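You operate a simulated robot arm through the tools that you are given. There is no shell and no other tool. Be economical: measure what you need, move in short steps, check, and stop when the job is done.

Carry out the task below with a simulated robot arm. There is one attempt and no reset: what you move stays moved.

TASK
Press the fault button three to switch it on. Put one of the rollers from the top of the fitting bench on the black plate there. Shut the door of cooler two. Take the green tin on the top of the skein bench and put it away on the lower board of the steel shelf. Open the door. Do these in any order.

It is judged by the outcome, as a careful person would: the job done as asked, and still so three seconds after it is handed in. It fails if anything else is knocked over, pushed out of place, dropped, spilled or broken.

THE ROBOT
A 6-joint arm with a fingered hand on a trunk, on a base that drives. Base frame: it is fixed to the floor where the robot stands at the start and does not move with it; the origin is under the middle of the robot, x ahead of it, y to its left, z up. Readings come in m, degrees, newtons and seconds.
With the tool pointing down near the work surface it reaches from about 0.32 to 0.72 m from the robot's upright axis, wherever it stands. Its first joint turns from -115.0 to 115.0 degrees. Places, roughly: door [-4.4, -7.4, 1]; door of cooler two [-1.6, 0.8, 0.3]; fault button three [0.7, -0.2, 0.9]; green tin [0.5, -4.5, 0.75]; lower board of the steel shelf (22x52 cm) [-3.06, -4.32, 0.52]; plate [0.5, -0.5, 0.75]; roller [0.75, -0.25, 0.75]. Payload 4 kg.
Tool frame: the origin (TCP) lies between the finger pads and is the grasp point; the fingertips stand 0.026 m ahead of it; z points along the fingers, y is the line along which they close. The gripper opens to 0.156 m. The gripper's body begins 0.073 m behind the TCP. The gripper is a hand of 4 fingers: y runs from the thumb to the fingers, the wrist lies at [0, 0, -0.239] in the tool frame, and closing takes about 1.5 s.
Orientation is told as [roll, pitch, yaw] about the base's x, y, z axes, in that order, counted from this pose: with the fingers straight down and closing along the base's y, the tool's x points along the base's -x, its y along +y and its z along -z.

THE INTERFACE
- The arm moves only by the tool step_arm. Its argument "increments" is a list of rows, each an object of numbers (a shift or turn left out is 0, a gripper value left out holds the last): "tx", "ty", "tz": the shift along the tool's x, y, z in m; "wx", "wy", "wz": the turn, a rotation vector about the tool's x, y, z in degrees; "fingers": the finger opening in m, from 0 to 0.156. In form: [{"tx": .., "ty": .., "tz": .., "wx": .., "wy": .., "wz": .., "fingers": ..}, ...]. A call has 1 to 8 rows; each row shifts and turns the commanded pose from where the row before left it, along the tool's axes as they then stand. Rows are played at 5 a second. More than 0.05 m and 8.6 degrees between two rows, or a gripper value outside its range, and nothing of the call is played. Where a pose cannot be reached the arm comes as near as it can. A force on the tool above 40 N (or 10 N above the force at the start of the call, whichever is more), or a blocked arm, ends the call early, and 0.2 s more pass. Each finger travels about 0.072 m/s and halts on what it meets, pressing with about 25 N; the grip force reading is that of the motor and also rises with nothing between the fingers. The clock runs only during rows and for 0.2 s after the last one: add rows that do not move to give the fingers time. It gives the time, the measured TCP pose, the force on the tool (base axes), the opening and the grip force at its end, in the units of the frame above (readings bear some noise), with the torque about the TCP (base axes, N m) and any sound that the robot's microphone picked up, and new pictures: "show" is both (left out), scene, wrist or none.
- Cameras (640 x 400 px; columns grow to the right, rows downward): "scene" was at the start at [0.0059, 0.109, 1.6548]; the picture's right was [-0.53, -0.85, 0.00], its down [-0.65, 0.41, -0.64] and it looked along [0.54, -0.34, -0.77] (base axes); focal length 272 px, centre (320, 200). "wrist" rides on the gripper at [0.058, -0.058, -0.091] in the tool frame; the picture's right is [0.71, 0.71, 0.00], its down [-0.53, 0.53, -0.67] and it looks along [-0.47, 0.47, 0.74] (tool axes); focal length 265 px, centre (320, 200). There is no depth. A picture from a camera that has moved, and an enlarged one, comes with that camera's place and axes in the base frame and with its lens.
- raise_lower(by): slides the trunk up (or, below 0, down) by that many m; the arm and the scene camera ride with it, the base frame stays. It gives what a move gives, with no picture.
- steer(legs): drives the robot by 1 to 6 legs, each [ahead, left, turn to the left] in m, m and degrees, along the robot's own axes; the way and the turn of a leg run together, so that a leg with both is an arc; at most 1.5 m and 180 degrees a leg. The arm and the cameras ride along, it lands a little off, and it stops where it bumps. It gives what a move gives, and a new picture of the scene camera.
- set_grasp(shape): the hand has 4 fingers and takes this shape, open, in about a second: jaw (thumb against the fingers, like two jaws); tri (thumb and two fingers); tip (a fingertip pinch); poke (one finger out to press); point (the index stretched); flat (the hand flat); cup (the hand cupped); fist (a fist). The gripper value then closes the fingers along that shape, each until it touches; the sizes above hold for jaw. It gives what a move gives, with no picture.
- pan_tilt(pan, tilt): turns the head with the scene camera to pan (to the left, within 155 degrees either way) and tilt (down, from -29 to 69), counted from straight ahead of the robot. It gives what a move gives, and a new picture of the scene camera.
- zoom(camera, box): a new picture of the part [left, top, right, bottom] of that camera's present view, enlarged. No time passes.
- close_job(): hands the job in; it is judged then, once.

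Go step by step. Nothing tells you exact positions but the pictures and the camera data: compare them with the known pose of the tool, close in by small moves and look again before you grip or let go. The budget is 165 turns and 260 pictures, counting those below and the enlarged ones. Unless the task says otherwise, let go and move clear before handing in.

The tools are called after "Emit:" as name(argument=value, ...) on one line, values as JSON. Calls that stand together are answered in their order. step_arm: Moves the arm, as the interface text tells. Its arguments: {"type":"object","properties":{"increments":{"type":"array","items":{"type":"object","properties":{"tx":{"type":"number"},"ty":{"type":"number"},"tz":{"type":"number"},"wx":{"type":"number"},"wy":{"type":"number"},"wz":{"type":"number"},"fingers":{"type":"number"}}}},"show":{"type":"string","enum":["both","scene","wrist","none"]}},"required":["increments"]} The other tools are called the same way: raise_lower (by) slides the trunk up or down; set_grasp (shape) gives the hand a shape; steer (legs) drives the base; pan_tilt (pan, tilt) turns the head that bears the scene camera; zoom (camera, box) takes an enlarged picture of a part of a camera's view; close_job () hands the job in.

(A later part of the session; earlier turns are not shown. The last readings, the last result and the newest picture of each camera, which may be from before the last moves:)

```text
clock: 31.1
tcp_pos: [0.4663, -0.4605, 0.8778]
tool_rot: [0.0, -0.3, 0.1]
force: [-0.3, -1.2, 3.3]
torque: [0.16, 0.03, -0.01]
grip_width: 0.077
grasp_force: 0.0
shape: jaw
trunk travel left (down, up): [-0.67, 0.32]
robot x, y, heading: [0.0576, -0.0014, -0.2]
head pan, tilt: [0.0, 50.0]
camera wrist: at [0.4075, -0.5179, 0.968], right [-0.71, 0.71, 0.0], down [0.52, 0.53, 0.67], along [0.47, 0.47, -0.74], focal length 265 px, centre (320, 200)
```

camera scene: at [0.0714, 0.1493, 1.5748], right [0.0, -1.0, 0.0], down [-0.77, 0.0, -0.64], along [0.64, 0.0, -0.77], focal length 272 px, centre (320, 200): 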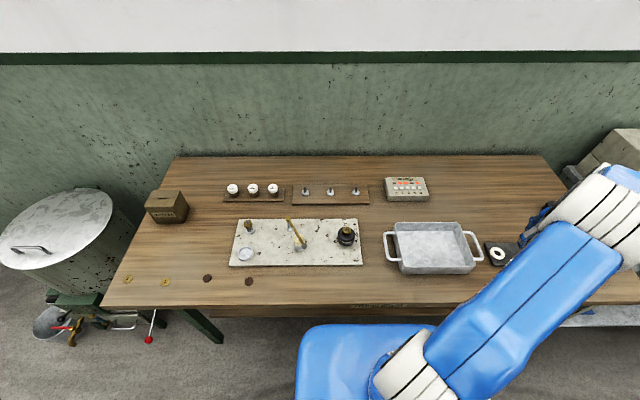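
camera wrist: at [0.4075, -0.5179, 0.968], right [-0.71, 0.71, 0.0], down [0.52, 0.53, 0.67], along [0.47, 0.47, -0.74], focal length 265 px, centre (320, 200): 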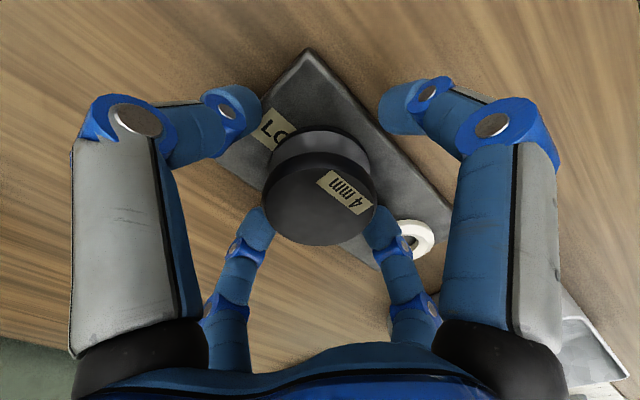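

The roller stands on the plate; I lift straight up.

Emit:
step_arm(increments=[{"tz": -0.02}, {"tz": -0.04}, {"tz": -0.045}, {"tz": -0.045}, {"tz": -0.045}, {}])

```text
clock: 32.5
tcp_pos: [0.4682, -0.4574, 1.0696]
tool_rot: [0.1, -0.2, 0.1]
force: [-0.8, -0.1, 0.3]
torque: [0.02, 0.01, -0.01]
grip_width: 0.0776
grasp_force: 0.1
shape: jaw
trunk travel left (down, up): [-0.67, 0.32]
robot x, y, heading: [0.0549, -0.0008, -0.1]
head pan, tilt: [0.0, 50.0]
camera scene: at [0.0711, 0.1497, 1.5748], right [0.0, -1.0, 0.0], down [-0.77, 0.0, -0.64], along [0.64, 0.0, -0.77], focal length 272 px, centre (320, 200)
camera wrist: at [0.4085, -0.5153, 1.1608], right [-0.71, 0.71, 0.0], down [0.52, 0.53, 0.67], along [0.47, 0.47, -0.74], focal length 265 px, centre (320, 200)
```

scene: 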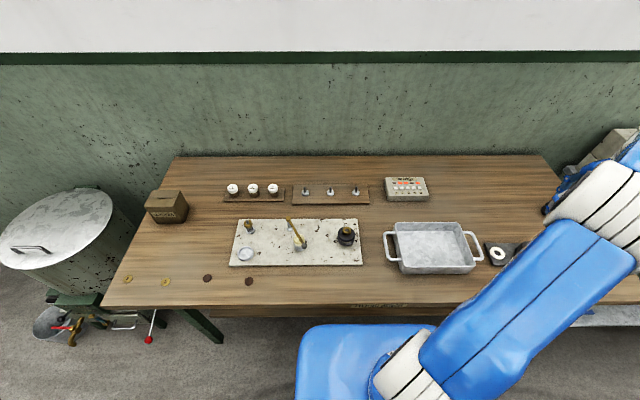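
wrist: 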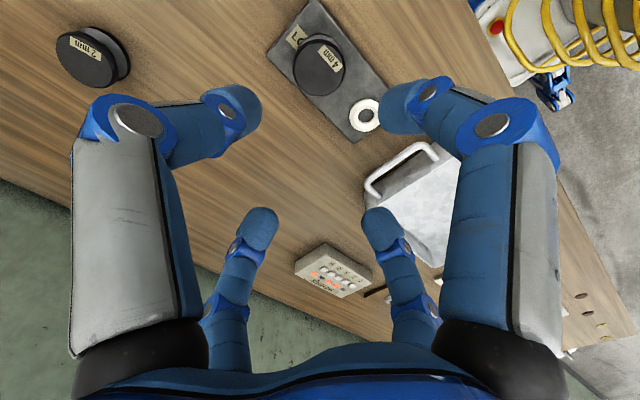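

Roller placed well. I retract the arm, then look behind-left towards the coolers.

Emit:
step_arm(increments=[{"tx": 0.045, "ty": 0.02, "tz": -0.01}, {"tx": 0.045, "ty": 0.02, "tz": -0.01}, {"tx": 0.045, "ty": 0.02}, {"tx": 0.045, "ty": 0.02}, {"ty": 0.04}, {"ty": 0.02}], show="none")

Emit:
pan_tilt(pan=150, tilt=25)

Emit:
pan_tilt(pan=-140, tilt=15)

```text
refused: row 1 steps farther than a row can; nothing moved
```

```text
clock: 34.9
tcp_pos: [0.4687, -0.4575, 1.0702]
tool_rot: [-0.1, -0.2, 0.0]
force: [-0.6, 0.2, -0.2]
torque: [0.01, -0.01, 0.02]
grip_width: 0.0777
grasp_force: 0.0
shape: jaw
trunk travel left (down, up): [-0.67, 0.32]
robot x, y, heading: [0.0542, -0.0, -0.1]
head pan, tilt: [150.0, 25.0]
camera scene: at [-0.0855, 0.1964, 1.6122], right [0.5, 0.87, 0.0], down [0.37, -0.21, -0.91], along [-0.78, 0.45, -0.42], focal length 272 px, centre (320, 200)
```

scene: 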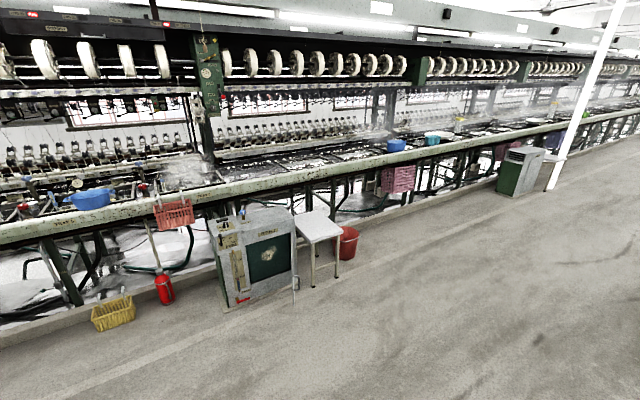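

```text
clock: 38.9
tcp_pos: [0.4694, -0.4567, 1.0703]
tool_rot: [0.0, -0.2, 0.1]
force: [-0.7, 0.0, -0.5]
torque: [0.01, 0.02, 0.01]
grip_width: 0.0775
grasp_force: 0.1
shape: jaw
trunk travel left (down, up): [-0.67, 0.32]
robot x, y, heading: [0.052, -0.0019, -0.3]
head pan, tilt: [-140.0, 15.0]
camera scene: at [-0.0774, 0.0902, 1.6285], right [-0.64, 0.77, 0.0], down [0.2, 0.17, -0.97], along [-0.74, -0.62, -0.26], focal length 272 px, centre (320, 200)
```

scene: 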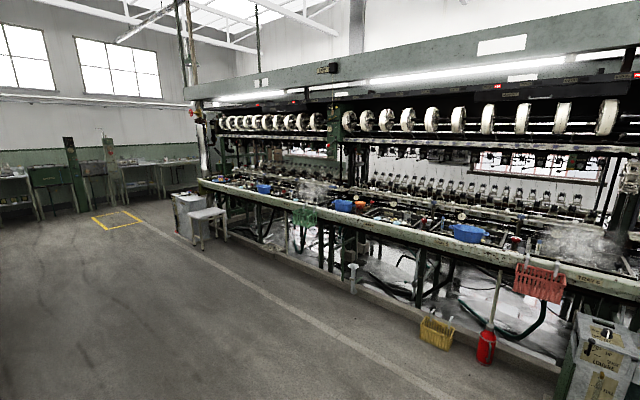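

A cooler box with a green door stands near (-1.6,0.8). I retract the arm and look closer.

Emit:
step_arm(increments=[{"tx": 0.045, "ty": 0.018}, {"tx": 0.045, "ty": 0.018}, {"tx": 0.045, "ty": 0.018}, {"tx": 0.045, "ty": 0.018}, {"ty": 0.04, "tz": -0.02}, {"ty": 0.03, "tz": -0.02}], show="none")

Emit:
pan_tilt(pan=152, tilt=35)

Emit:
zoom(camera="scene", box=[180, 130, 340, 230])

```text
clock: 40.3
tcp_pos: [0.2857, -0.317, 1.1102]
tool_rot: [0.0, -0.2, 0.1]
force: [0.6, -0.2, -1.0]
torque: [-0.01, 0.0, 0.0]
grip_width: 0.0776
grasp_force: 0.1
shape: jaw
trunk travel left (down, up): [-0.67, 0.32]
robot x, y, heading: [0.0506, -0.0016, -0.2]
head pan, tilt: [-140.0, 15.0]
```

```text
clock: 44.3
tcp_pos: [0.2864, -0.3174, 1.1091]
tool_rot: [-0.1, -0.3, 0.1]
force: [0.3, -0.2, -0.1]
torque: [0.02, 0.01, 0.0]
grip_width: 0.0779
grasp_force: 0.0
shape: jaw
trunk travel left (down, up): [-0.67, 0.32]
robot x, y, heading: [0.0552, -0.0019, 0.0]
head pan, tilt: [152.0, 35.0]
camera scene: at [-0.0835, 0.1916, 1.5965], right [0.47, 0.88, 0.0], down [0.51, -0.27, -0.82], along [-0.72, 0.39, -0.57], focal length 272 px, centre (320, 200)
```

scene: 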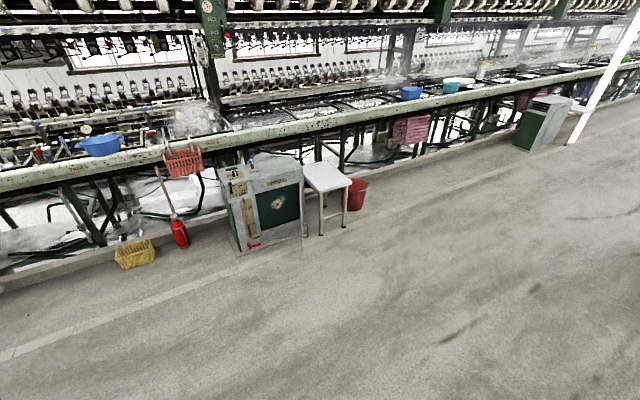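

```text
4.00 times, centred on (260, 180) of scene
camera zoom: at [-0.0835, 0.1916, 1.5965], right [0.47, 0.88, 0.0], down [0.51, -0.27, -0.82], along [-0.72, 0.39, -0.57], focal length 1087 px, centre (560, 280)
```

zoom: 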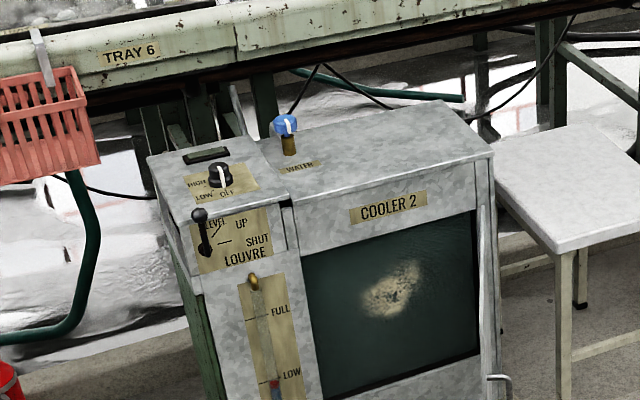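

This is Cooler 2; its door (hinged on the right) stands open, seen edge-on. I back away from the bench, turn around and look closer.

Emit:
steer(legs=[[-0.6, 0, 0], [0, 0, 170]])

Emit:
pan_tilt(pan=-25, tilt=45)

```text
clock: 70.8
tcp_pos: [-0.7056, 0.357, 1.1095]
tool_rot: [0.0, -0.1, 169.8]
force: [-0.3, -0.4, -0.2]
torque: [0.03, 0.02, -0.03]
grip_width: 0.0778
grasp_force: 0.1
shape: jaw
trunk travel left (down, up): [-0.67, 0.32]
robot x, y, heading: [-0.5297, 0.001, 169.6]
head pan, tilt: [152.0, 35.0]
camera scene: at [-0.4344, -0.2129, 1.5964], right [-0.62, -0.78, 0.0], down [-0.45, 0.36, -0.82], along [0.64, -0.51, -0.57], focal length 272 px, centre (320, 200)
```

scene: 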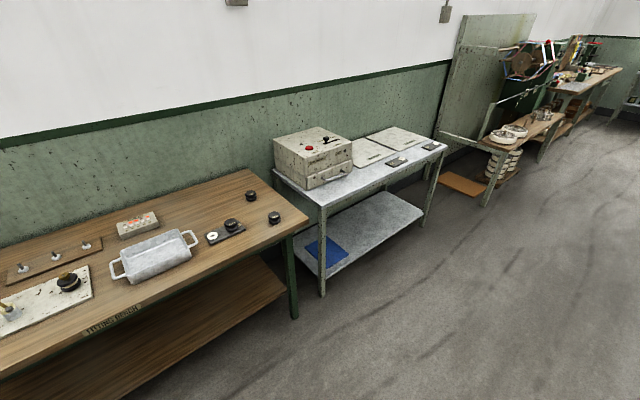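

```text
clock: 73.4
tcp_pos: [-0.7059, 0.3584, 1.1107]
tool_rot: [0.0, -0.3, 169.8]
force: [0.0, 0.0, 0.4]
torque: [0.0, -0.01, -0.01]
grip_width: 0.0776
grasp_force: 0.1
shape: jaw
trunk travel left (down, up): [-0.67, 0.32]
robot x, y, heading: [-0.5355, 0.0072, 169.7]
head pan, tilt: [-25.0, 45.0]
camera scene: at [-0.5693, -0.1102, 1.5817], right [0.58, 0.81, 0.0], down [0.58, -0.41, -0.71], along [-0.58, 0.41, -0.71], focal length 272 px, centre (320, 200)
```

scene: 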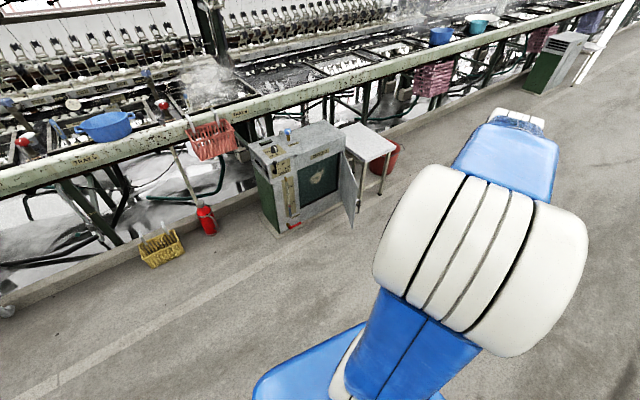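

Emit:
zoom(camera="scene", box=[235, 115, 395, 240])

```text
3.20 times, centred on (315, 178) of scene
camera zoom: at [-0.5693, -0.1102, 1.5817], right [0.58, 0.81, 0.0], down [0.58, -0.41, -0.71], along [-0.58, 0.41, -0.71], focal length 870 px, centre (336, 272)
```

zoom: 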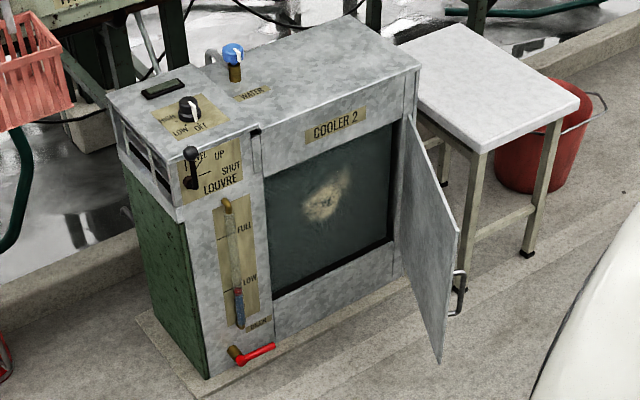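

The door is about 70° open: hinge near (-1.74,0.88), free edge near (-1.41,0.765), door z about 0.1–0.49; the stool stands at y>1.0, x<-1.58. I'll drive to face it and make a fist to push.

Emit:
steer(legs=[[0, 0, 10.3], [0.28, -0.84, 0]])

Emit:
set_grasp(shape="fist")

Emit:
pan_tilt(pan=10, tilt=55)

```text
clock: 85.8
tcp_pos: [-1.0321, 1.1611, 1.1105]
tool_rot: [-0.1, -0.2, 179.5]
force: [0.2, -0.2, -1.0]
torque: [-0.02, 0.0, 0.0]
grip_width: 0.0777
grasp_force: 0.1
shape: jaw
trunk travel left (down, up): [-0.67, 0.32]
robot x, y, heading: [-0.8058, 0.8383, 179.2]
head pan, tilt: [-25.0, 45.0]
camera scene: at [-0.8204, 0.723, 1.5817], right [0.44, 0.9, 0.0], down [0.64, -0.31, -0.71], along [-0.64, 0.31, -0.71], focal length 272 px, centre (320, 200)
```

scene: 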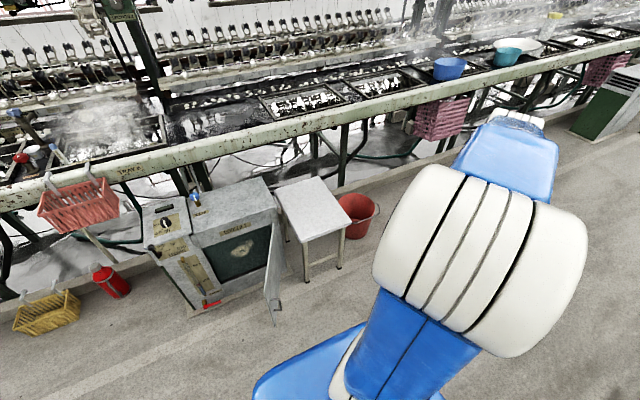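

```text
clock: 86.7
tcp_pos: [-1.0327, 1.1618, 1.1099]
tool_rot: [-0.1, -0.1, 179.3]
force: [-0.3, 0.3, -0.5]
torque: [0.0, -0.01, -0.01]
grip_width: 0.0
grasp_force: 0.0
shape: fist
trunk travel left (down, up): [-0.67, 0.32]
robot x, y, heading: [-0.8072, 0.8403, 179.3]
head pan, tilt: [-25.0, 45.0]
```

```text
clock: 87.7
tcp_pos: [-1.0318, 1.1611, 1.1097]
tool_rot: [0.0, -0.2, 179.2]
force: [0.0, 0.1, -0.6]
torque: [-0.01, 0.02, 0.0]
grip_width: 0.0
grasp_force: 0.0
shape: fist
trunk travel left (down, up): [-0.67, 0.32]
robot x, y, heading: [-0.8044, 0.8347, 179.1]
head pan, tilt: [10.0, 55.0]
camera scene: at [-0.8185, 0.6761, 1.5683], right [-0.16, 0.99, 0.0], down [0.81, 0.13, -0.57], along [-0.57, -0.09, -0.82], focal length 272 px, centre (320, 200)
```

scene: 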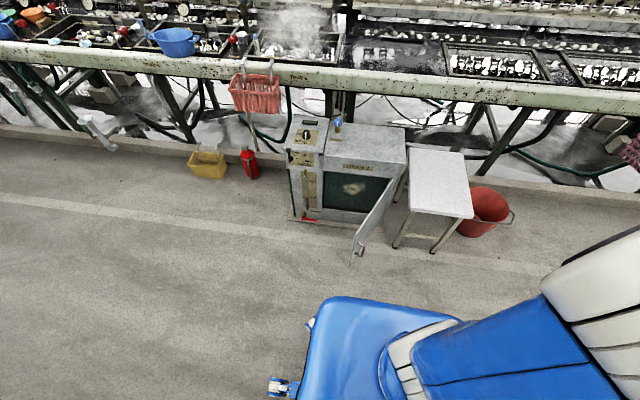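

Emit:
zoom(camera="scene", box=[280, 110, 480, 270])

```text
2.50 times, centred on (380, 190) of scene
camera zoom: at [-0.8185, 0.6761, 1.5683], right [-0.16, 0.99, 0.0], down [0.81, 0.13, -0.57], along [-0.57, -0.09, -0.82], focal length 680 px, centre (170, 225)
```

zoom: 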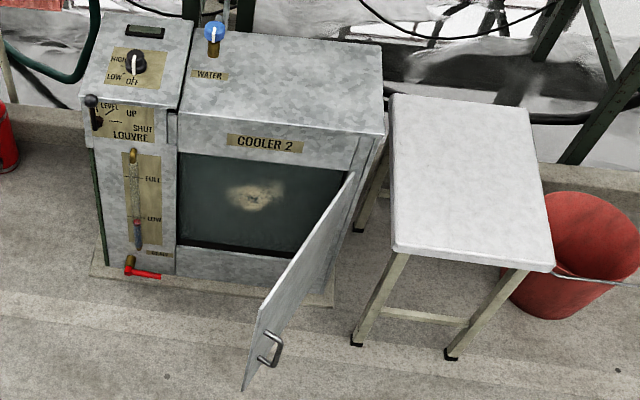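

Door top is at 0.46, free edge near (-1.42,0.745). I bring the fist to the outside of the door, high up first, then lower the trunk.

Emit:
step_arm(increments=[{"tx": -0.045, "ty": 0.02}, {"tx": -0.045, "ty": 0.02}, {"tx": -0.045, "ty": 0.02}, {"tx": -0.04, "ty": 0.03}, {"tx": -0.04, "ty": 0.03}, {"tx": -0.04, "ty": 0.03}, {"tx": -0.04, "ty": 0.03}, {"tx": -0.04, "ty": 0.03}], show="none")

Emit:
step_arm(increments=[{"tx": -0.04, "ty": 0.025}, {"ty": 0.025}, {}], show="none")

Emit:
raise_lower(by=-0.55)

Emit:
pan_tilt(pan=10, tilt=40)

```text
clock: 89.5
tcp_pos: [-1.3717, 0.9556, 1.108]
tool_rot: [-0.2, -0.1, 179.1]
force: [-0.6, -0.6, -0.6]
torque: [-0.01, -0.06, 0.03]
grip_width: 0.0001
grasp_force: 0.1
shape: fist
trunk travel left (down, up): [-0.67, 0.32]
robot x, y, heading: [-0.8063, 0.8424, 179.2]
head pan, tilt: [10.0, 55.0]
```

```text
clock: 90.3
tcp_pos: [-1.4149, 0.9068, 1.1057]
tool_rot: [-0.2, 0.1, 179.3]
force: [-0.1, -0.6, -0.7]
torque: [0.0, -0.05, 0.01]
grip_width: 0.0
grasp_force: 0.0
shape: fist
trunk travel left (down, up): [-0.67, 0.32]
robot x, y, heading: [-0.8069, 0.8379, 179.1]
head pan, tilt: [10.0, 55.0]
```

```text
refused: -0.55 is not a number from -0.4 to 0.4
```

```text
clock: 91.1
tcp_pos: [-1.4105, 0.9065, 1.1095]
tool_rot: [-0.1, -0.3, 179.3]
force: [0.2, -0.4, -0.1]
torque: [-0.01, -0.02, -0.02]
grip_width: 0.0001
grasp_force: 0.0
shape: fist
trunk travel left (down, up): [-0.67, 0.32]
robot x, y, heading: [-0.8004, 0.8394, 179.0]
head pan, tilt: [10.0, 40.0]
camera scene: at [-0.8298, 0.6739, 1.589], right [-0.16, 0.99, 0.0], down [0.63, 0.1, -0.77], along [-0.76, -0.12, -0.64], focal length 272 px, centre (320, 200)
```

scene: 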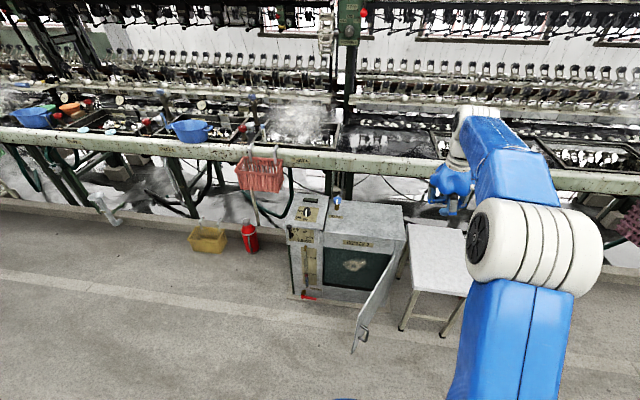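

Emit:
raise_lower(by=-0.4)

Emit:
raise_lower(by=-0.25)

Emit:
pan_tilt(pan=5, tilt=30)

```text
clock: 94.9
tcp_pos: [-1.4118, 0.9087, 0.7085]
tool_rot: [-0.1, -0.2, 179.3]
force: [0.1, 0.7, 0.2]
torque: [0.02, 0.02, 0.02]
grip_width: 0.0001
grasp_force: 0.0
shape: fist
trunk travel left (down, up): [-0.27, 0.72]
robot x, y, heading: [-0.8022, 0.842, 179.1]
head pan, tilt: [10.0, 40.0]
```

```text
clock: 97.5
tcp_pos: [-1.411, 0.9084, 0.4589]
tool_rot: [0.0, -0.2, 179.2]
force: [0.5, -0.2, -0.3]
torque: [-0.01, 0.0, 0.02]
grip_width: 0.0
grasp_force: 0.0
shape: fist
trunk travel left (down, up): [-0.02, 0.97]
robot x, y, heading: [-0.8028, 0.8378, 179.3]
head pan, tilt: [10.0, 40.0]
```

```text
clock: 98.2
tcp_pos: [-1.4117, 0.9068, 0.4586]
tool_rot: [0.0, -0.1, 179.3]
force: [0.3, -0.3, -1.0]
torque: [0.03, 0.02, 0.0]
grip_width: 0.0003
grasp_force: 0.0
shape: fist
trunk travel left (down, up): [-0.02, 0.97]
robot x, y, heading: [-0.8049, 0.8381, 179.2]
head pan, tilt: [5.0, 30.0]
camera scene: at [-0.8374, 0.6808, 0.9542], right [-0.07, 1.0, 0.0], down [0.5, 0.04, -0.87], along [-0.86, -0.06, -0.5], focal length 272 px, centre (320, 200)
```

scene: 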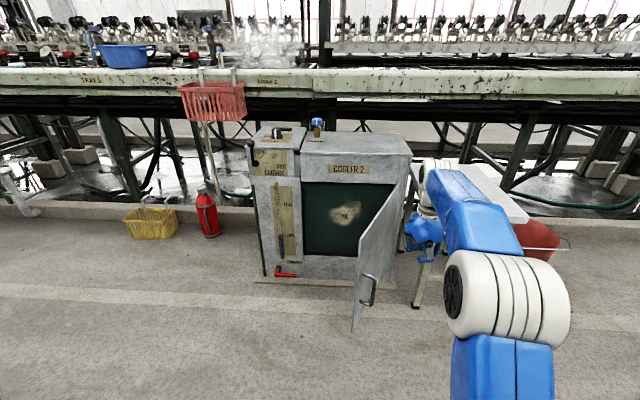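

The fist is right of the door. I lower it 9 cm and begin pushing to the left (−y).

Emit:
step_arm(increments=[{"tz": 0.03}, {"tz": 0.03}, {"tz": 0.03}, {"ty": 0.03}, {"ty": 0.03}, {"ty": 0.03}, {"ty": 0.03}], show="scene")

```text
clock: 99.8
tcp_pos: [-1.4122, 0.7883, 0.3654]
tool_rot: [-0.1, -0.3, 179.3]
force: [-0.3, 0.9, -0.8]
torque: [0.0, 0.0, -0.02]
grip_width: 0.0
grasp_force: 0.0
shape: fist
trunk travel left (down, up): [-0.02, 0.97]
robot x, y, heading: [-0.8047, 0.8369, 179.2]
head pan, tilt: [5.0, 30.0]
camera scene: at [-0.8375, 0.6812, 0.9543], right [-0.07, 1.0, 0.0], down [0.5, 0.04, -0.87], along [-0.86, -0.06, -0.5], focal length 272 px, centre (320, 200)
```

scene: 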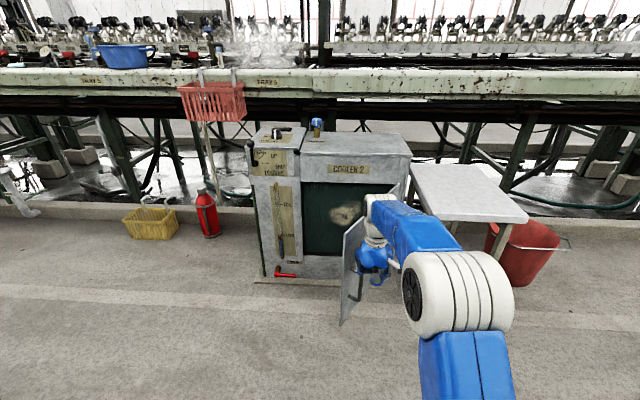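

The door is swinging. I continue along the arc.

Emit:
step_arm(increments=[{"tx": -0.02, "ty": 0.02}, {"tx": -0.03, "ty": 0.025}, {"tx": -0.03, "ty": 0.025}, {}], show="none")

Emit:
steer(legs=[[0.08, 0.05, 0]])

```text
clock: 100.8
tcp_pos: [-1.4954, 0.718, 0.369]
tool_rot: [-0.1, -0.1, 179.3]
force: [0.6, -0.5, -0.1]
torque: [0.01, -0.01, 0.01]
grip_width: 0.0
grasp_force: 0.1
shape: fist
trunk travel left (down, up): [-0.02, 0.97]
robot x, y, heading: [-0.8058, 0.8394, 179.0]
head pan, tilt: [5.0, 30.0]
```

```text
clock: 102.2
tcp_pos: [-1.5475, 0.6878, 0.371]
tool_rot: [-0.1, -0.3, 179.3]
force: [0.6, -0.2, -0.7]
torque: [-0.01, 0.01, -0.02]
grip_width: 0.0002
grasp_force: 0.2
shape: fist
trunk travel left (down, up): [-0.02, 0.97]
robot x, y, heading: [-0.848, 0.811, 178.9]
head pan, tilt: [5.0, 30.0]
stopped in leg 1: the robot was blocked; the commanded pose is now the measured one
camera scene: at [-0.8848, 0.652, 0.9543], right [-0.07, 1.0, 0.0], down [0.5, 0.04, -0.87], along [-0.86, -0.06, -0.5], focal length 272 px, centre (320, 200)
```

scene: 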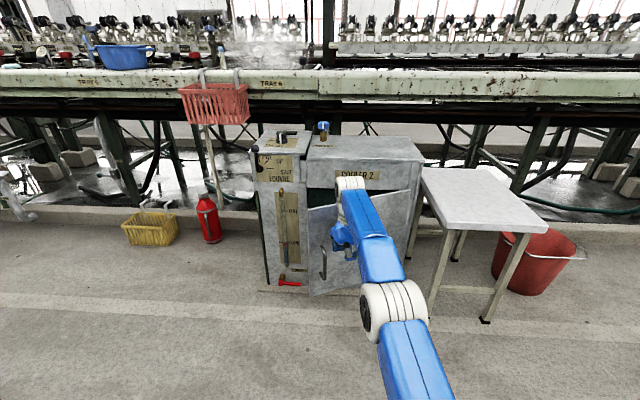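

Emit:
zoom(camera="scene", box=[240, 120, 440, 320])

Emit:
step_arm(increments=[{"ty": 0.01}, {"ty": 0.02, "tx": -0.01}, {"ty": 0.02, "tx": -0.02}, {}], show="scene")

```text
2.00 times, centred on (340, 220) of scene
camera zoom: at [-0.8848, 0.652, 0.9543], right [-0.07, 1.0, 0.0], down [0.5, 0.04, -0.87], along [-0.86, -0.06, -0.5], focal length 544 px, centre (280, 160)
```

zoom: 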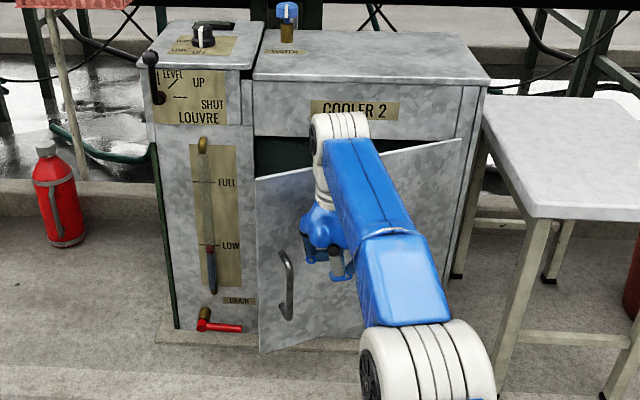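

```text
clock: 103.2
tcp_pos: [-1.5413, 0.6483, 0.3609]
tool_rot: [-0.1, -0.4, 179.3]
force: [-1.1, 0.2, -0.7]
torque: [-0.06, -0.01, -0.01]
grip_width: 0.0
grasp_force: 0.0
shape: fist
out of reach, approached as far as the arm can: row 2, 3
trunk travel left (down, up): [-0.02, 0.97]
robot x, y, heading: [-0.8509, 0.8086, 178.9]
head pan, tilt: [5.0, 30.0]
camera scene: at [-0.8846, 0.652, 0.9543], right [-0.07, 1.0, 0.0], down [0.5, 0.04, -0.87], along [-0.86, -0.06, -0.5], focal length 272 px, centre (320, 200)
```

scene: 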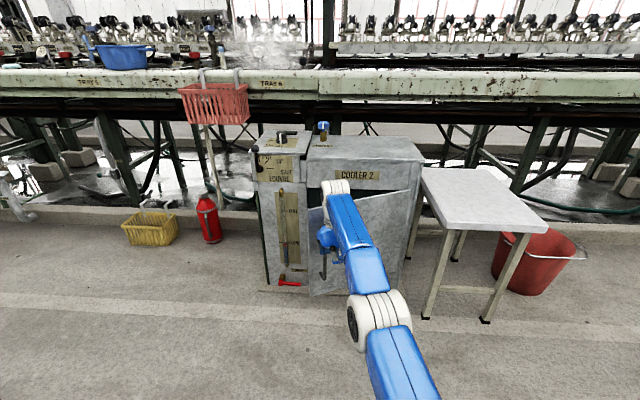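

The base stopped against the push. I retract the arm a bit, drive closer, and then push by arm.

Emit:
step_arm(increments=[{"tx": 0.05}, {"tx": 0.05}, {"tx": 0.05}, {"tx": 0.05}], show="none")

Emit:
steer(legs=[[0.18, 0.1, 0]])

```text
clock: 104.2
tcp_pos: [-1.5319, 0.635, 0.371]
tool_rot: [-0.1, -0.1, 179.3]
force: [-0.3, 0.3, 0.2]
torque: [-0.01, -0.01, -0.02]
grip_width: 0.0
grasp_force: 0.1
shape: fist
out of reach, approached as far as the arm can: row 1, 2, 3, 4
trunk travel left (down, up): [-0.02, 0.97]
robot x, y, heading: [-0.8555, 0.8089, 178.8]
head pan, tilt: [5.0, 30.0]
```

```text
clock: 105.4
tcp_pos: [-1.5605, 0.6197, 0.3732]
tool_rot: [0.0, -0.5, 179.2]
force: [-0.1, -0.2, -0.3]
torque: [0.01, 0.01, -0.01]
grip_width: 0.0003
grasp_force: 0.0
shape: fist
trunk travel left (down, up): [-0.02, 0.97]
robot x, y, heading: [-0.8744, 0.8001, 179.1]
head pan, tilt: [5.0, 30.0]
stopped in leg 1: the robot was blocked; the commanded pose is now the measured one
camera scene: at [-0.9089, 0.6392, 0.9543], right [-0.07, 1.0, 0.0], down [0.5, 0.04, -0.87], along [-0.86, -0.06, -0.5], focal length 272 px, centre (320, 200)
```

scene: 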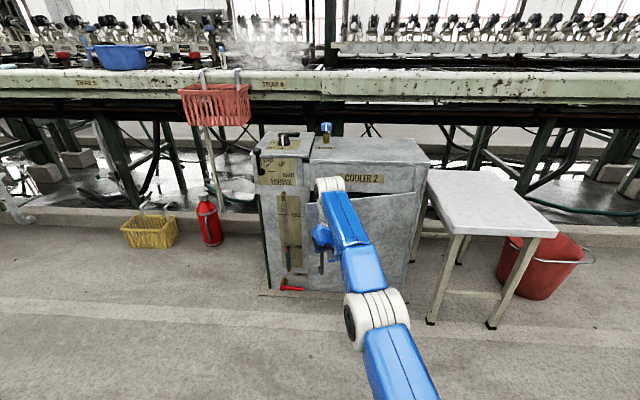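

Emit:
step_arm(increments=[{"tx": 0.04}, {"tx": 0.04}, {"tx": 0.04}, {}], show="scene")

Emit:
zoom(camera="scene", box=[240, 120, 440, 320])

```text
clock: 106.4
tcp_pos: [-1.5506, 0.6103, 0.3841]
tool_rot: [-0.1, -0.4, 179.2]
force: [-0.2, 0.1, -0.1]
torque: [0.02, -0.02, -0.01]
grip_width: 0.0001
grasp_force: 0.1
shape: fist
out of reach, approached as far as the arm can: row 1, 2, 3
trunk travel left (down, up): [-0.02, 0.97]
robot x, y, heading: [-0.8721, 0.7961, 179.0]
head pan, tilt: [5.0, 30.0]
camera scene: at [-0.9087, 0.6392, 0.9543], right [-0.07, 1.0, 0.0], down [0.5, 0.04, -0.87], along [-0.86, -0.06, -0.5], focal length 272 px, centre (320, 200)
```

scene: 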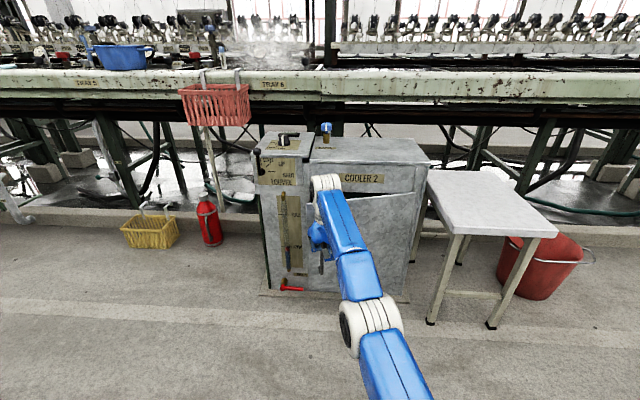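

```text
2.00 times, centred on (340, 220) of scene
camera zoom: at [-0.9087, 0.6392, 0.9543], right [-0.07, 1.0, 0.0], down [0.5, 0.04, -0.87], along [-0.86, -0.06, -0.5], focal length 544 px, centre (280, 160)
```

zoom: 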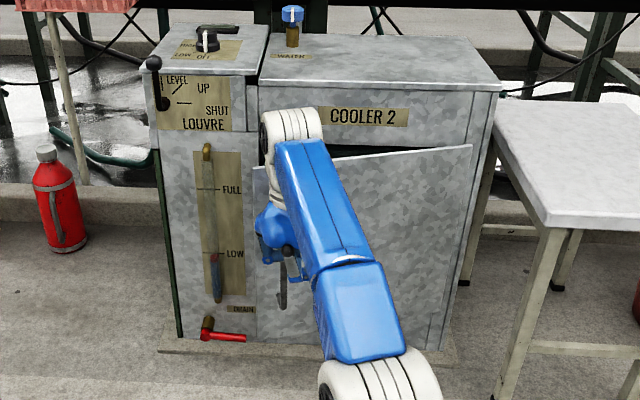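

Emit:
step_arm(increments=[{"ty": -0.02}, {"ty": -0.02}, {"tz": -0.03}, {"tz": -0.03}, {"tx": 0.03}, {"tx": 0.03}], show="scene")

```text
clock: 107.8
tcp_pos: [-1.5438, 0.6464, 0.4382]
tool_rot: [-0.1, -0.4, 179.2]
force: [0.6, -0.2, 0.8]
torque: [0.04, 0.0, 0.0]
grip_width: 0.0001
grasp_force: 0.0
shape: fist
out of reach, approached as far as the arm can: row 1, 2, 3, 4, 5, 6
trunk travel left (down, up): [-0.02, 0.97]
robot x, y, heading: [-0.8731, 0.7989, 179.4]
head pan, tilt: [5.0, 30.0]
camera scene: at [-0.9087, 0.6392, 0.9543], right [-0.07, 1.0, 0.0], down [0.5, 0.04, -0.87], along [-0.86, -0.06, -0.5], focal length 272 px, centre (320, 200)
```

scene: 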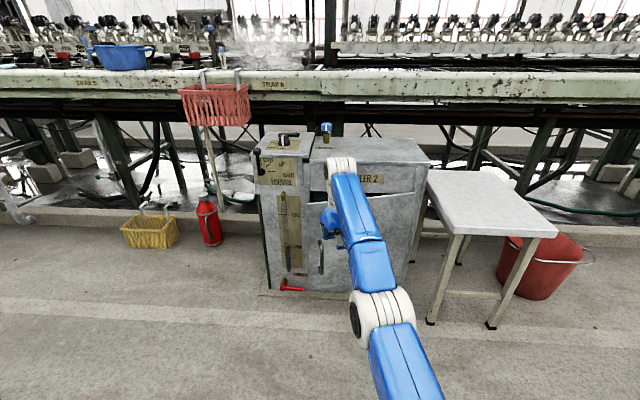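

X will not retract though y and z do; probably a wrist-turn limit as the arm swings to its left. I turn the hand a bit and try again.

Emit:
step_arm(increments=[{"wz": -8}, {"wz": -8}, {"wz": -8}, {"tx": 0.03}, {"tx": 0.03}], show="none")

```text
clock: 109.0
tcp_pos: [-1.488, 0.6708, 0.4337]
tool_rot: [-0.2, -0.3, -156.7]
force: [0.4, 0.3, -1.4]
torque: [-0.01, -0.04, -0.03]
grip_width: 0.0002
grasp_force: 0.1
shape: fist
trunk travel left (down, up): [-0.02, 0.97]
robot x, y, heading: [-0.8766, 0.8003, 178.9]
head pan, tilt: [5.0, 30.0]
```

That was it. I retract a bit more, then drive left and ahead so the arm can push straight forward.

Emit:
step_arm(increments=[{"tx": 0.045}, {"tx": 0.045}], show="none")

Emit:
steer(legs=[[0.12, 0.14, 0]])

```text
clock: 109.6
tcp_pos: [-1.4069, 0.7089, 0.4339]
tool_rot: [-0.1, -0.4, -156.8]
force: [-0.9, -0.5, 0.4]
torque: [0.02, -0.01, 0.02]
grip_width: 0.0001
grasp_force: 0.0
shape: fist
trunk travel left (down, up): [-0.02, 0.97]
robot x, y, heading: [-0.8739, 0.8015, 179.1]
head pan, tilt: [5.0, 30.0]
```

```text
clock: 112.1
tcp_pos: [-1.5299, 0.5698, 0.4352]
tool_rot: [-0.3, -0.4, -156.9]
force: [0.0, 0.4, -0.7]
torque: [-0.03, 0.03, 0.03]
grip_width: 0.0
grasp_force: 0.1
shape: fist
trunk travel left (down, up): [-0.02, 0.97]
robot x, y, heading: [-1.004, 0.6537, 179.1]
head pan, tilt: [5.0, 30.0]
camera scene: at [-1.0347, 0.4965, 0.9543], right [-0.07, 1.0, 0.0], down [0.5, 0.03, -0.87], along [-0.86, -0.06, -0.5], focal length 272 px, centre (320, 200)
```

scene: 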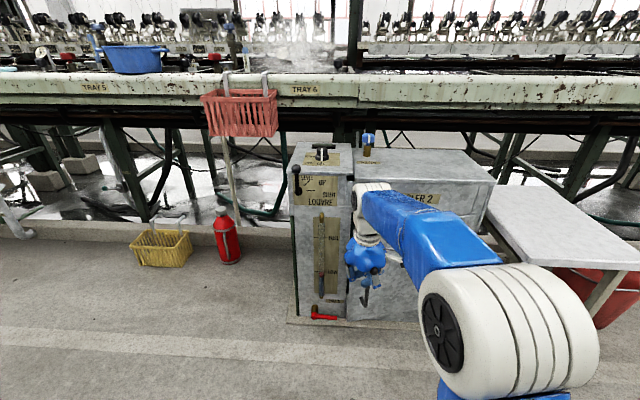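

I tilt the fist forward so that the knuckles, not the wrist, meet the door.

Emit:
step_arm(increments=[{"wy": -8}, {"wy": -8}, {"wy": -8}, {"wy": -8}, {"wy": -8}], show="scene")

```text
clock: 113.3
tcp_pos: [-1.53, 0.5705, 0.4354]
tool_rot: [-0.4, -40.6, -156.7]
force: [-0.9, -0.3, 0.8]
torque: [-0.01, 0.0, 0.02]
grip_width: 0.0
grasp_force: 0.0
shape: fist
trunk travel left (down, up): [-0.02, 0.97]
robot x, y, heading: [-1.0032, 0.6542, 178.6]
head pan, tilt: [5.0, 30.0]
camera scene: at [-1.0349, 0.4964, 0.9543], right [-0.07, 1.0, 0.0], down [0.5, 0.03, -0.87], along [-0.86, -0.06, -0.5], focal length 272 px, centre (320, 200)
```

scene: 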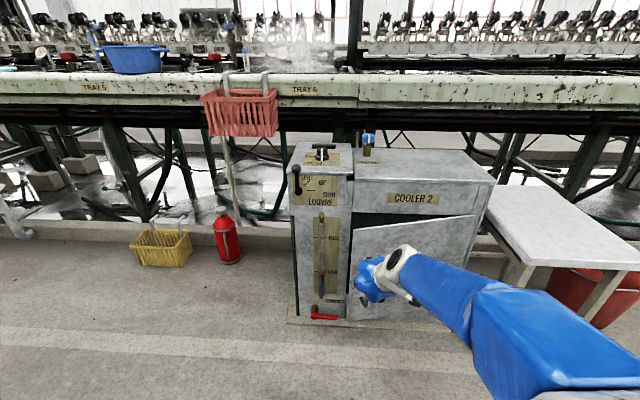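

Emit:
step_arm(increments=[{"tx": 0.0193, "tz": 0.023}, {"tx": 0.0193, "tz": 0.023}, {"tx": 0.0091, "tz": -0.0077, "ty": -0.0275}, {"tx": -0.0211, "tz": 0.0177, "ty": -0.0119}, {"tx": -0.0211, "tz": 0.0177, "ty": -0.0119}, {"tx": -0.0211, "tz": 0.0177, "ty": -0.0119}], show="scene")

```text
clock: 114.7
tcp_pos: [-1.621, 0.5997, 0.376]
tool_rot: [-0.3, -40.5, -156.6]
force: [0.4, -0.6, 0.2]
torque: [0.01, -0.01, 0.01]
grip_width: 0.0
grasp_force: 0.1
shape: fist
trunk travel left (down, up): [-0.02, 0.97]
robot x, y, heading: [-1.0007, 0.6553, 178.7]
head pan, tilt: [5.0, 30.0]
camera scene: at [-1.0342, 0.4965, 0.9543], right [-0.07, 1.0, 0.0], down [0.5, 0.03, -0.87], along [-0.86, -0.06, -0.5], focal length 272 px, centre (320, 200)
```

scene: 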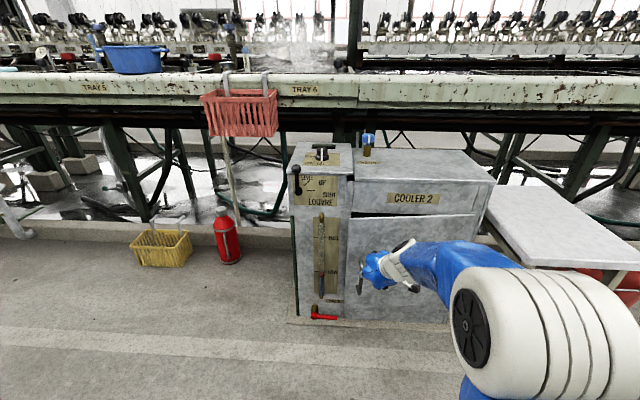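

Door is nearly shut; I keep pushing until it resists.

Emit:
step_arm(increments=[{"tx": -0.0211, "tz": 0.0177, "ty": -0.0119}, {"tx": -0.0141, "tz": 0.0118, "ty": -0.0079}, {"tx": -0.0141, "tz": 0.0118, "ty": -0.0079}, {"tx": -0.0141, "tz": 0.0118, "ty": -0.0079}, {}], show="scene")

Emit:
zoom(camera="scene", box=[270, 120, 510, 320])

```text
clock: 115.7
tcp_pos: [-1.6992, 0.5996, 0.3731]
tool_rot: [0.2, -39.7, -156.6]
force: [20.6, 1.8, 4.5]
torque: [-0.05, 1.12, -0.16]
grip_width: 0.0
grasp_force: 0.0
shape: fist
trunk travel left (down, up): [-0.02, 0.97]
robot x, y, heading: [-1.0001, 0.6546, 178.8]
head pan, tilt: [5.0, 30.0]
stopped in row 4: the force on the tool passed its limit at 61 N (the readings are from after the stop); the commanded pose is now the measured one
camera scene: at [-1.0333, 0.4966, 0.9544], right [-0.07, 1.0, 0.0], down [0.5, 0.03, -0.87], along [-0.86, -0.06, -0.5], focal length 272 px, centre (320, 200)
```

scene: 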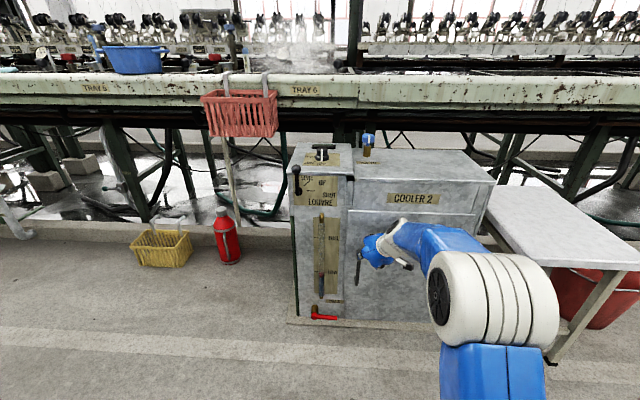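

```text
2.00 times, centred on (390, 220) of scene
camera zoom: at [-1.0333, 0.4966, 0.9544], right [-0.07, 1.0, 0.0], down [0.5, 0.03, -0.87], along [-0.86, -0.06, -0.5], focal length 544 px, centre (180, 160)
```

zoom: 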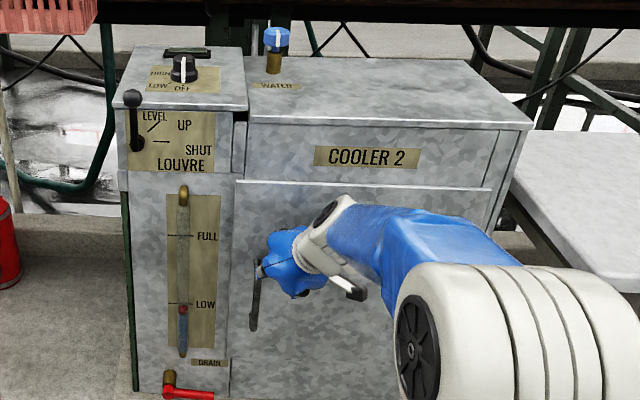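

The door is shut against the frame. I retract gently and check it stays.

Emit:
step_arm(increments=[{"tx": 0.0141, "tz": -0.0118, "ty": 0.0079}, {"tx": 0.0211, "tz": -0.0177, "ty": 0.0119}, {"tx": 0.028, "tz": -0.024, "ty": 0.016}, {"tx": 0.028, "tz": -0.024, "ty": 0.016}, {"tx": 0.028, "tz": -0.024, "ty": 0.016}], show="scene")

Emit:
zoom(camera="scene", box=[270, 120, 510, 320])

```text
clock: 116.9
tcp_pos: [-1.5273, 0.6032, 0.3755]
tool_rot: [0.1, -39.8, -156.7]
force: [-1.1, 0.0, -0.8]
torque: [-0.01, -0.03, 0.0]
grip_width: 0.0003
grasp_force: 0.0
shape: fist
trunk travel left (down, up): [-0.02, 0.97]
robot x, y, heading: [-1.001, 0.6525, 178.9]
head pan, tilt: [5.0, 30.0]
camera scene: at [-1.0353, 0.4965, 0.9542], right [-0.07, 1.0, 0.0], down [0.5, 0.03, -0.87], along [-0.86, -0.06, -0.5], focal length 272 px, centre (320, 200)
```

scene: 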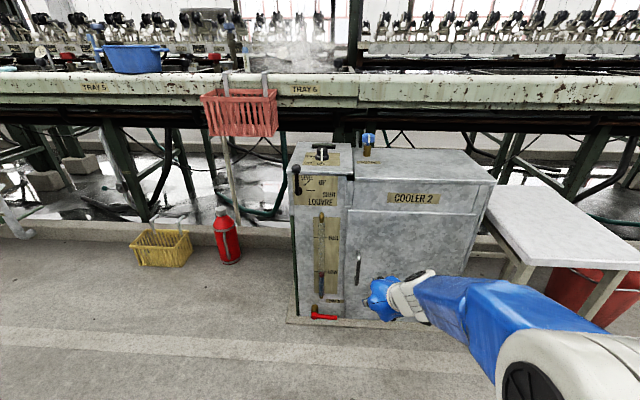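

```text
2.00 times, centred on (390, 220) of scene
camera zoom: at [-1.0353, 0.4965, 0.9542], right [-0.07, 1.0, 0.0], down [0.5, 0.03, -0.87], along [-0.86, -0.06, -0.5], focal length 544 px, centre (180, 160)
```

zoom: 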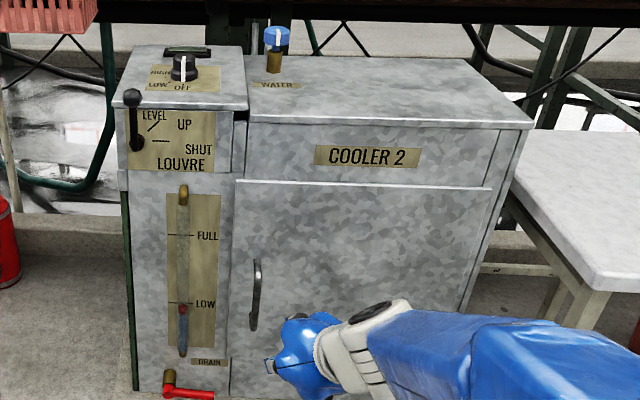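

Cooler 2 is shut. I back off, raise the trunk and straighten the hand.

Emit:
steer(legs=[[-0.4, 0, 0]])

Emit:
raise_lower(by=0.4)

Emit:
raise_lower(by=0.25)

Emit:
step_arm(increments=[{"wy": 8}, {"wy": 8}, {"wy": 8}, {"wy": 8}, {"wy": 8}, {"wz": 8}, {"wz": 8}, {"wz": 8}], show="none")

```text
clock: 122.4
tcp_pos: [-1.1362, 0.6013, 0.3767]
tool_rot: [0.2, -39.7, -157.6]
force: [0.0, -0.2, 0.2]
torque: [0.04, -0.05, -0.02]
grip_width: 0.0003
grasp_force: 0.1
shape: fist
trunk travel left (down, up): [-0.02, 0.97]
robot x, y, heading: [-0.6104, 0.6426, 178.0]
head pan, tilt: [5.0, 30.0]
camera scene: at [-0.6442, 0.4864, 0.9543], right [-0.05, 1.0, 0.0], down [0.5, 0.03, -0.87], along [-0.86, -0.04, -0.5], focal length 272 px, centre (320, 200)
```

scene: 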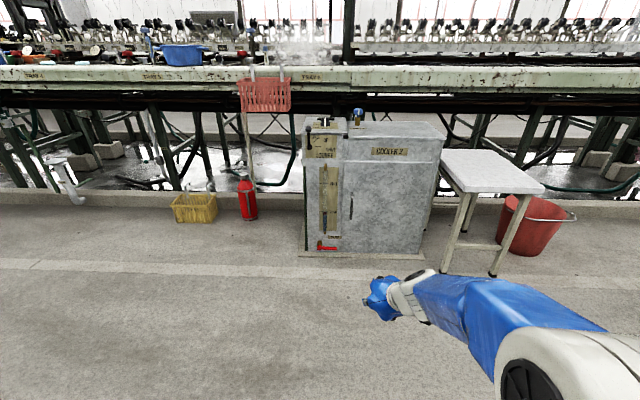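

```text
clock: 126.2
tcp_pos: [-1.137, 0.602, 0.7761]
tool_rot: [0.2, -39.8, -157.6]
force: [-0.9, 0.8, -0.4]
torque: [-0.01, -0.02, 0.02]
grip_width: 0.0
grasp_force: 0.1
shape: fist
trunk travel left (down, up): [-0.42, 0.57]
robot x, y, heading: [-0.6081, 0.6492, 178.0]
head pan, tilt: [5.0, 30.0]
```

```text
clock: 128.8
tcp_pos: [-1.1368, 0.6012, 1.0251]
tool_rot: [0.1, -39.8, -157.6]
force: [0.2, -0.4, 0.4]
torque: [0.0, -0.01, 0.02]
grip_width: 0.0
grasp_force: 0.1
shape: fist
trunk travel left (down, up): [-0.67, 0.32]
robot x, y, heading: [-0.6085, 0.6475, 178.2]
head pan, tilt: [5.0, 30.0]
```

```text
clock: 130.6
tcp_pos: [-1.135, 0.6014, 1.0269]
tool_rot: [0.1, 0.2, 178.3]
force: [0.2, 0.2, 0.0]
torque: [0.01, 0.0, 0.01]
grip_width: 0.0
grasp_force: 0.1
shape: fist
trunk travel left (down, up): [-0.67, 0.32]
robot x, y, heading: [-0.6075, 0.6445, 178.0]
head pan, tilt: [5.0, 30.0]
```

I tuck the arm and turn towards the far end (−y).

Emit:
step_arm(increments=[{"ty": -0.049}, {"ty": -0.049}, {"ty": -0.049}, {"tx": 0.035, "ty": -0.034}, {"tx": 0.035, "ty": -0.034}, {"tx": 0.035, "ty": -0.034}, {"tx": 0.035, "ty": -0.034}, {"tx": 0.035, "ty": -0.034}], show="none")

Emit:
step_arm(increments=[{"tx": 0.045}, {"tx": 0.045}], show="none")

Emit:
set_grasp(shape="jaw")

Emit:
pan_tilt(pan=0, tilt=20)

Emit:
steer(legs=[[0, 0, 92]])

```text
clock: 132.4
tcp_pos: [-0.9514, 0.9133, 1.0268]
tool_rot: [0.2, 0.2, 178.5]
force: [0.1, -0.4, 0.1]
torque: [0.03, 0.04, -0.01]
grip_width: 0.0001
grasp_force: 0.0
shape: fist
trunk travel left (down, up): [-0.67, 0.32]
robot x, y, heading: [-0.6064, 0.6463, 178.1]
head pan, tilt: [5.0, 30.0]
```

```text
clock: 133.0
tcp_pos: [-0.862, 0.9131, 1.0264]
tool_rot: [-0.1, 0.3, 178.4]
force: [-0.3, -0.4, -1.0]
torque: [-0.03, -0.02, -0.02]
grip_width: 0.0
grasp_force: 0.1
shape: fist
trunk travel left (down, up): [-0.67, 0.32]
robot x, y, heading: [-0.609, 0.6465, 178.1]
head pan, tilt: [5.0, 30.0]
```

```text
clock: 133.9
tcp_pos: [-0.8618, 0.9142, 1.0262]
tool_rot: [-0.1, 0.3, 178.6]
force: [0.3, -0.3, 0.5]
torque: [-0.04, -0.02, 0.02]
grip_width: 0.1226
grasp_force: 0.0
shape: jaw
trunk travel left (down, up): [-0.67, 0.32]
robot x, y, heading: [-0.61, 0.6461, 177.9]
head pan, tilt: [5.0, 30.0]
```

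```text
clock: 134.6
tcp_pos: [-0.8618, 0.9137, 1.0271]
tool_rot: [0.0, 0.3, 178.5]
force: [0.0, 0.2, -0.4]
torque: [0.01, 0.03, 0.0]
grip_width: 0.1225
grasp_force: 0.0
shape: jaw
trunk travel left (down, up): [-0.67, 0.32]
robot x, y, heading: [-0.6059, 0.6449, 178.1]
head pan, tilt: [0.0, 20.0]
camera scene: at [-0.6467, 0.4941, 1.6203], right [0.04, 1.0, 0.0], down [0.34, -0.01, -0.94], along [-0.94, 0.03, -0.34], focal length 272 px, centre (320, 200)
```

scene: 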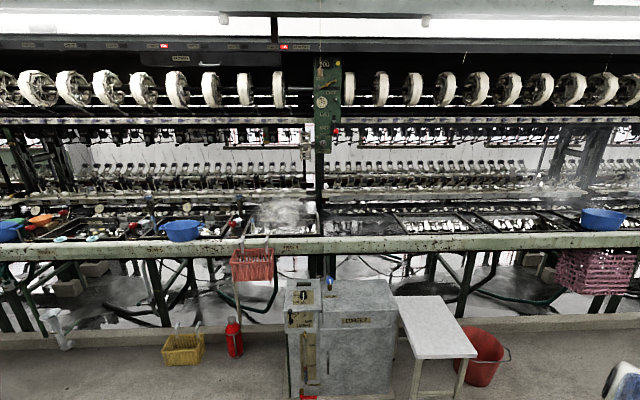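

```text
clock: 145.1
tcp_pos: [-0.8717, 0.3877, 1.0265]
tool_rot: [0.0, 0.3, -90.4]
force: [0.5, -0.1, -0.5]
torque: [0.0, 0.01, -0.01]
grip_width: 0.1227
grasp_force: 0.1
shape: jaw
trunk travel left (down, up): [-0.67, 0.32]
robot x, y, heading: [-0.6091, 0.6446, -90.9]
head pan, tilt: [0.0, 20.0]
camera scene: at [-0.4578, 0.6083, 1.6203], right [-1.0, 0.02, 0.0], down [0.01, 0.34, -0.94], along [-0.02, -0.94, -0.34], focal length 272 px, centre (320, 200)
```

scene: 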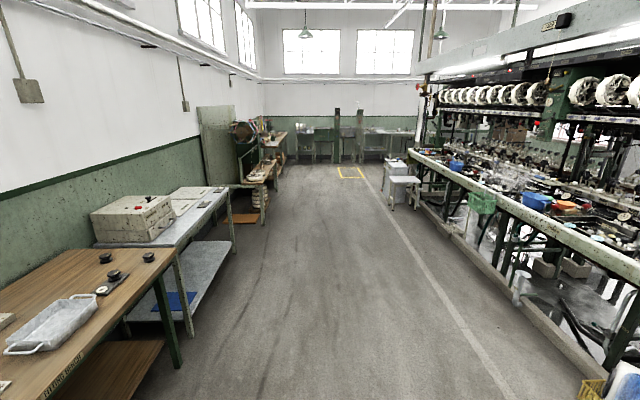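

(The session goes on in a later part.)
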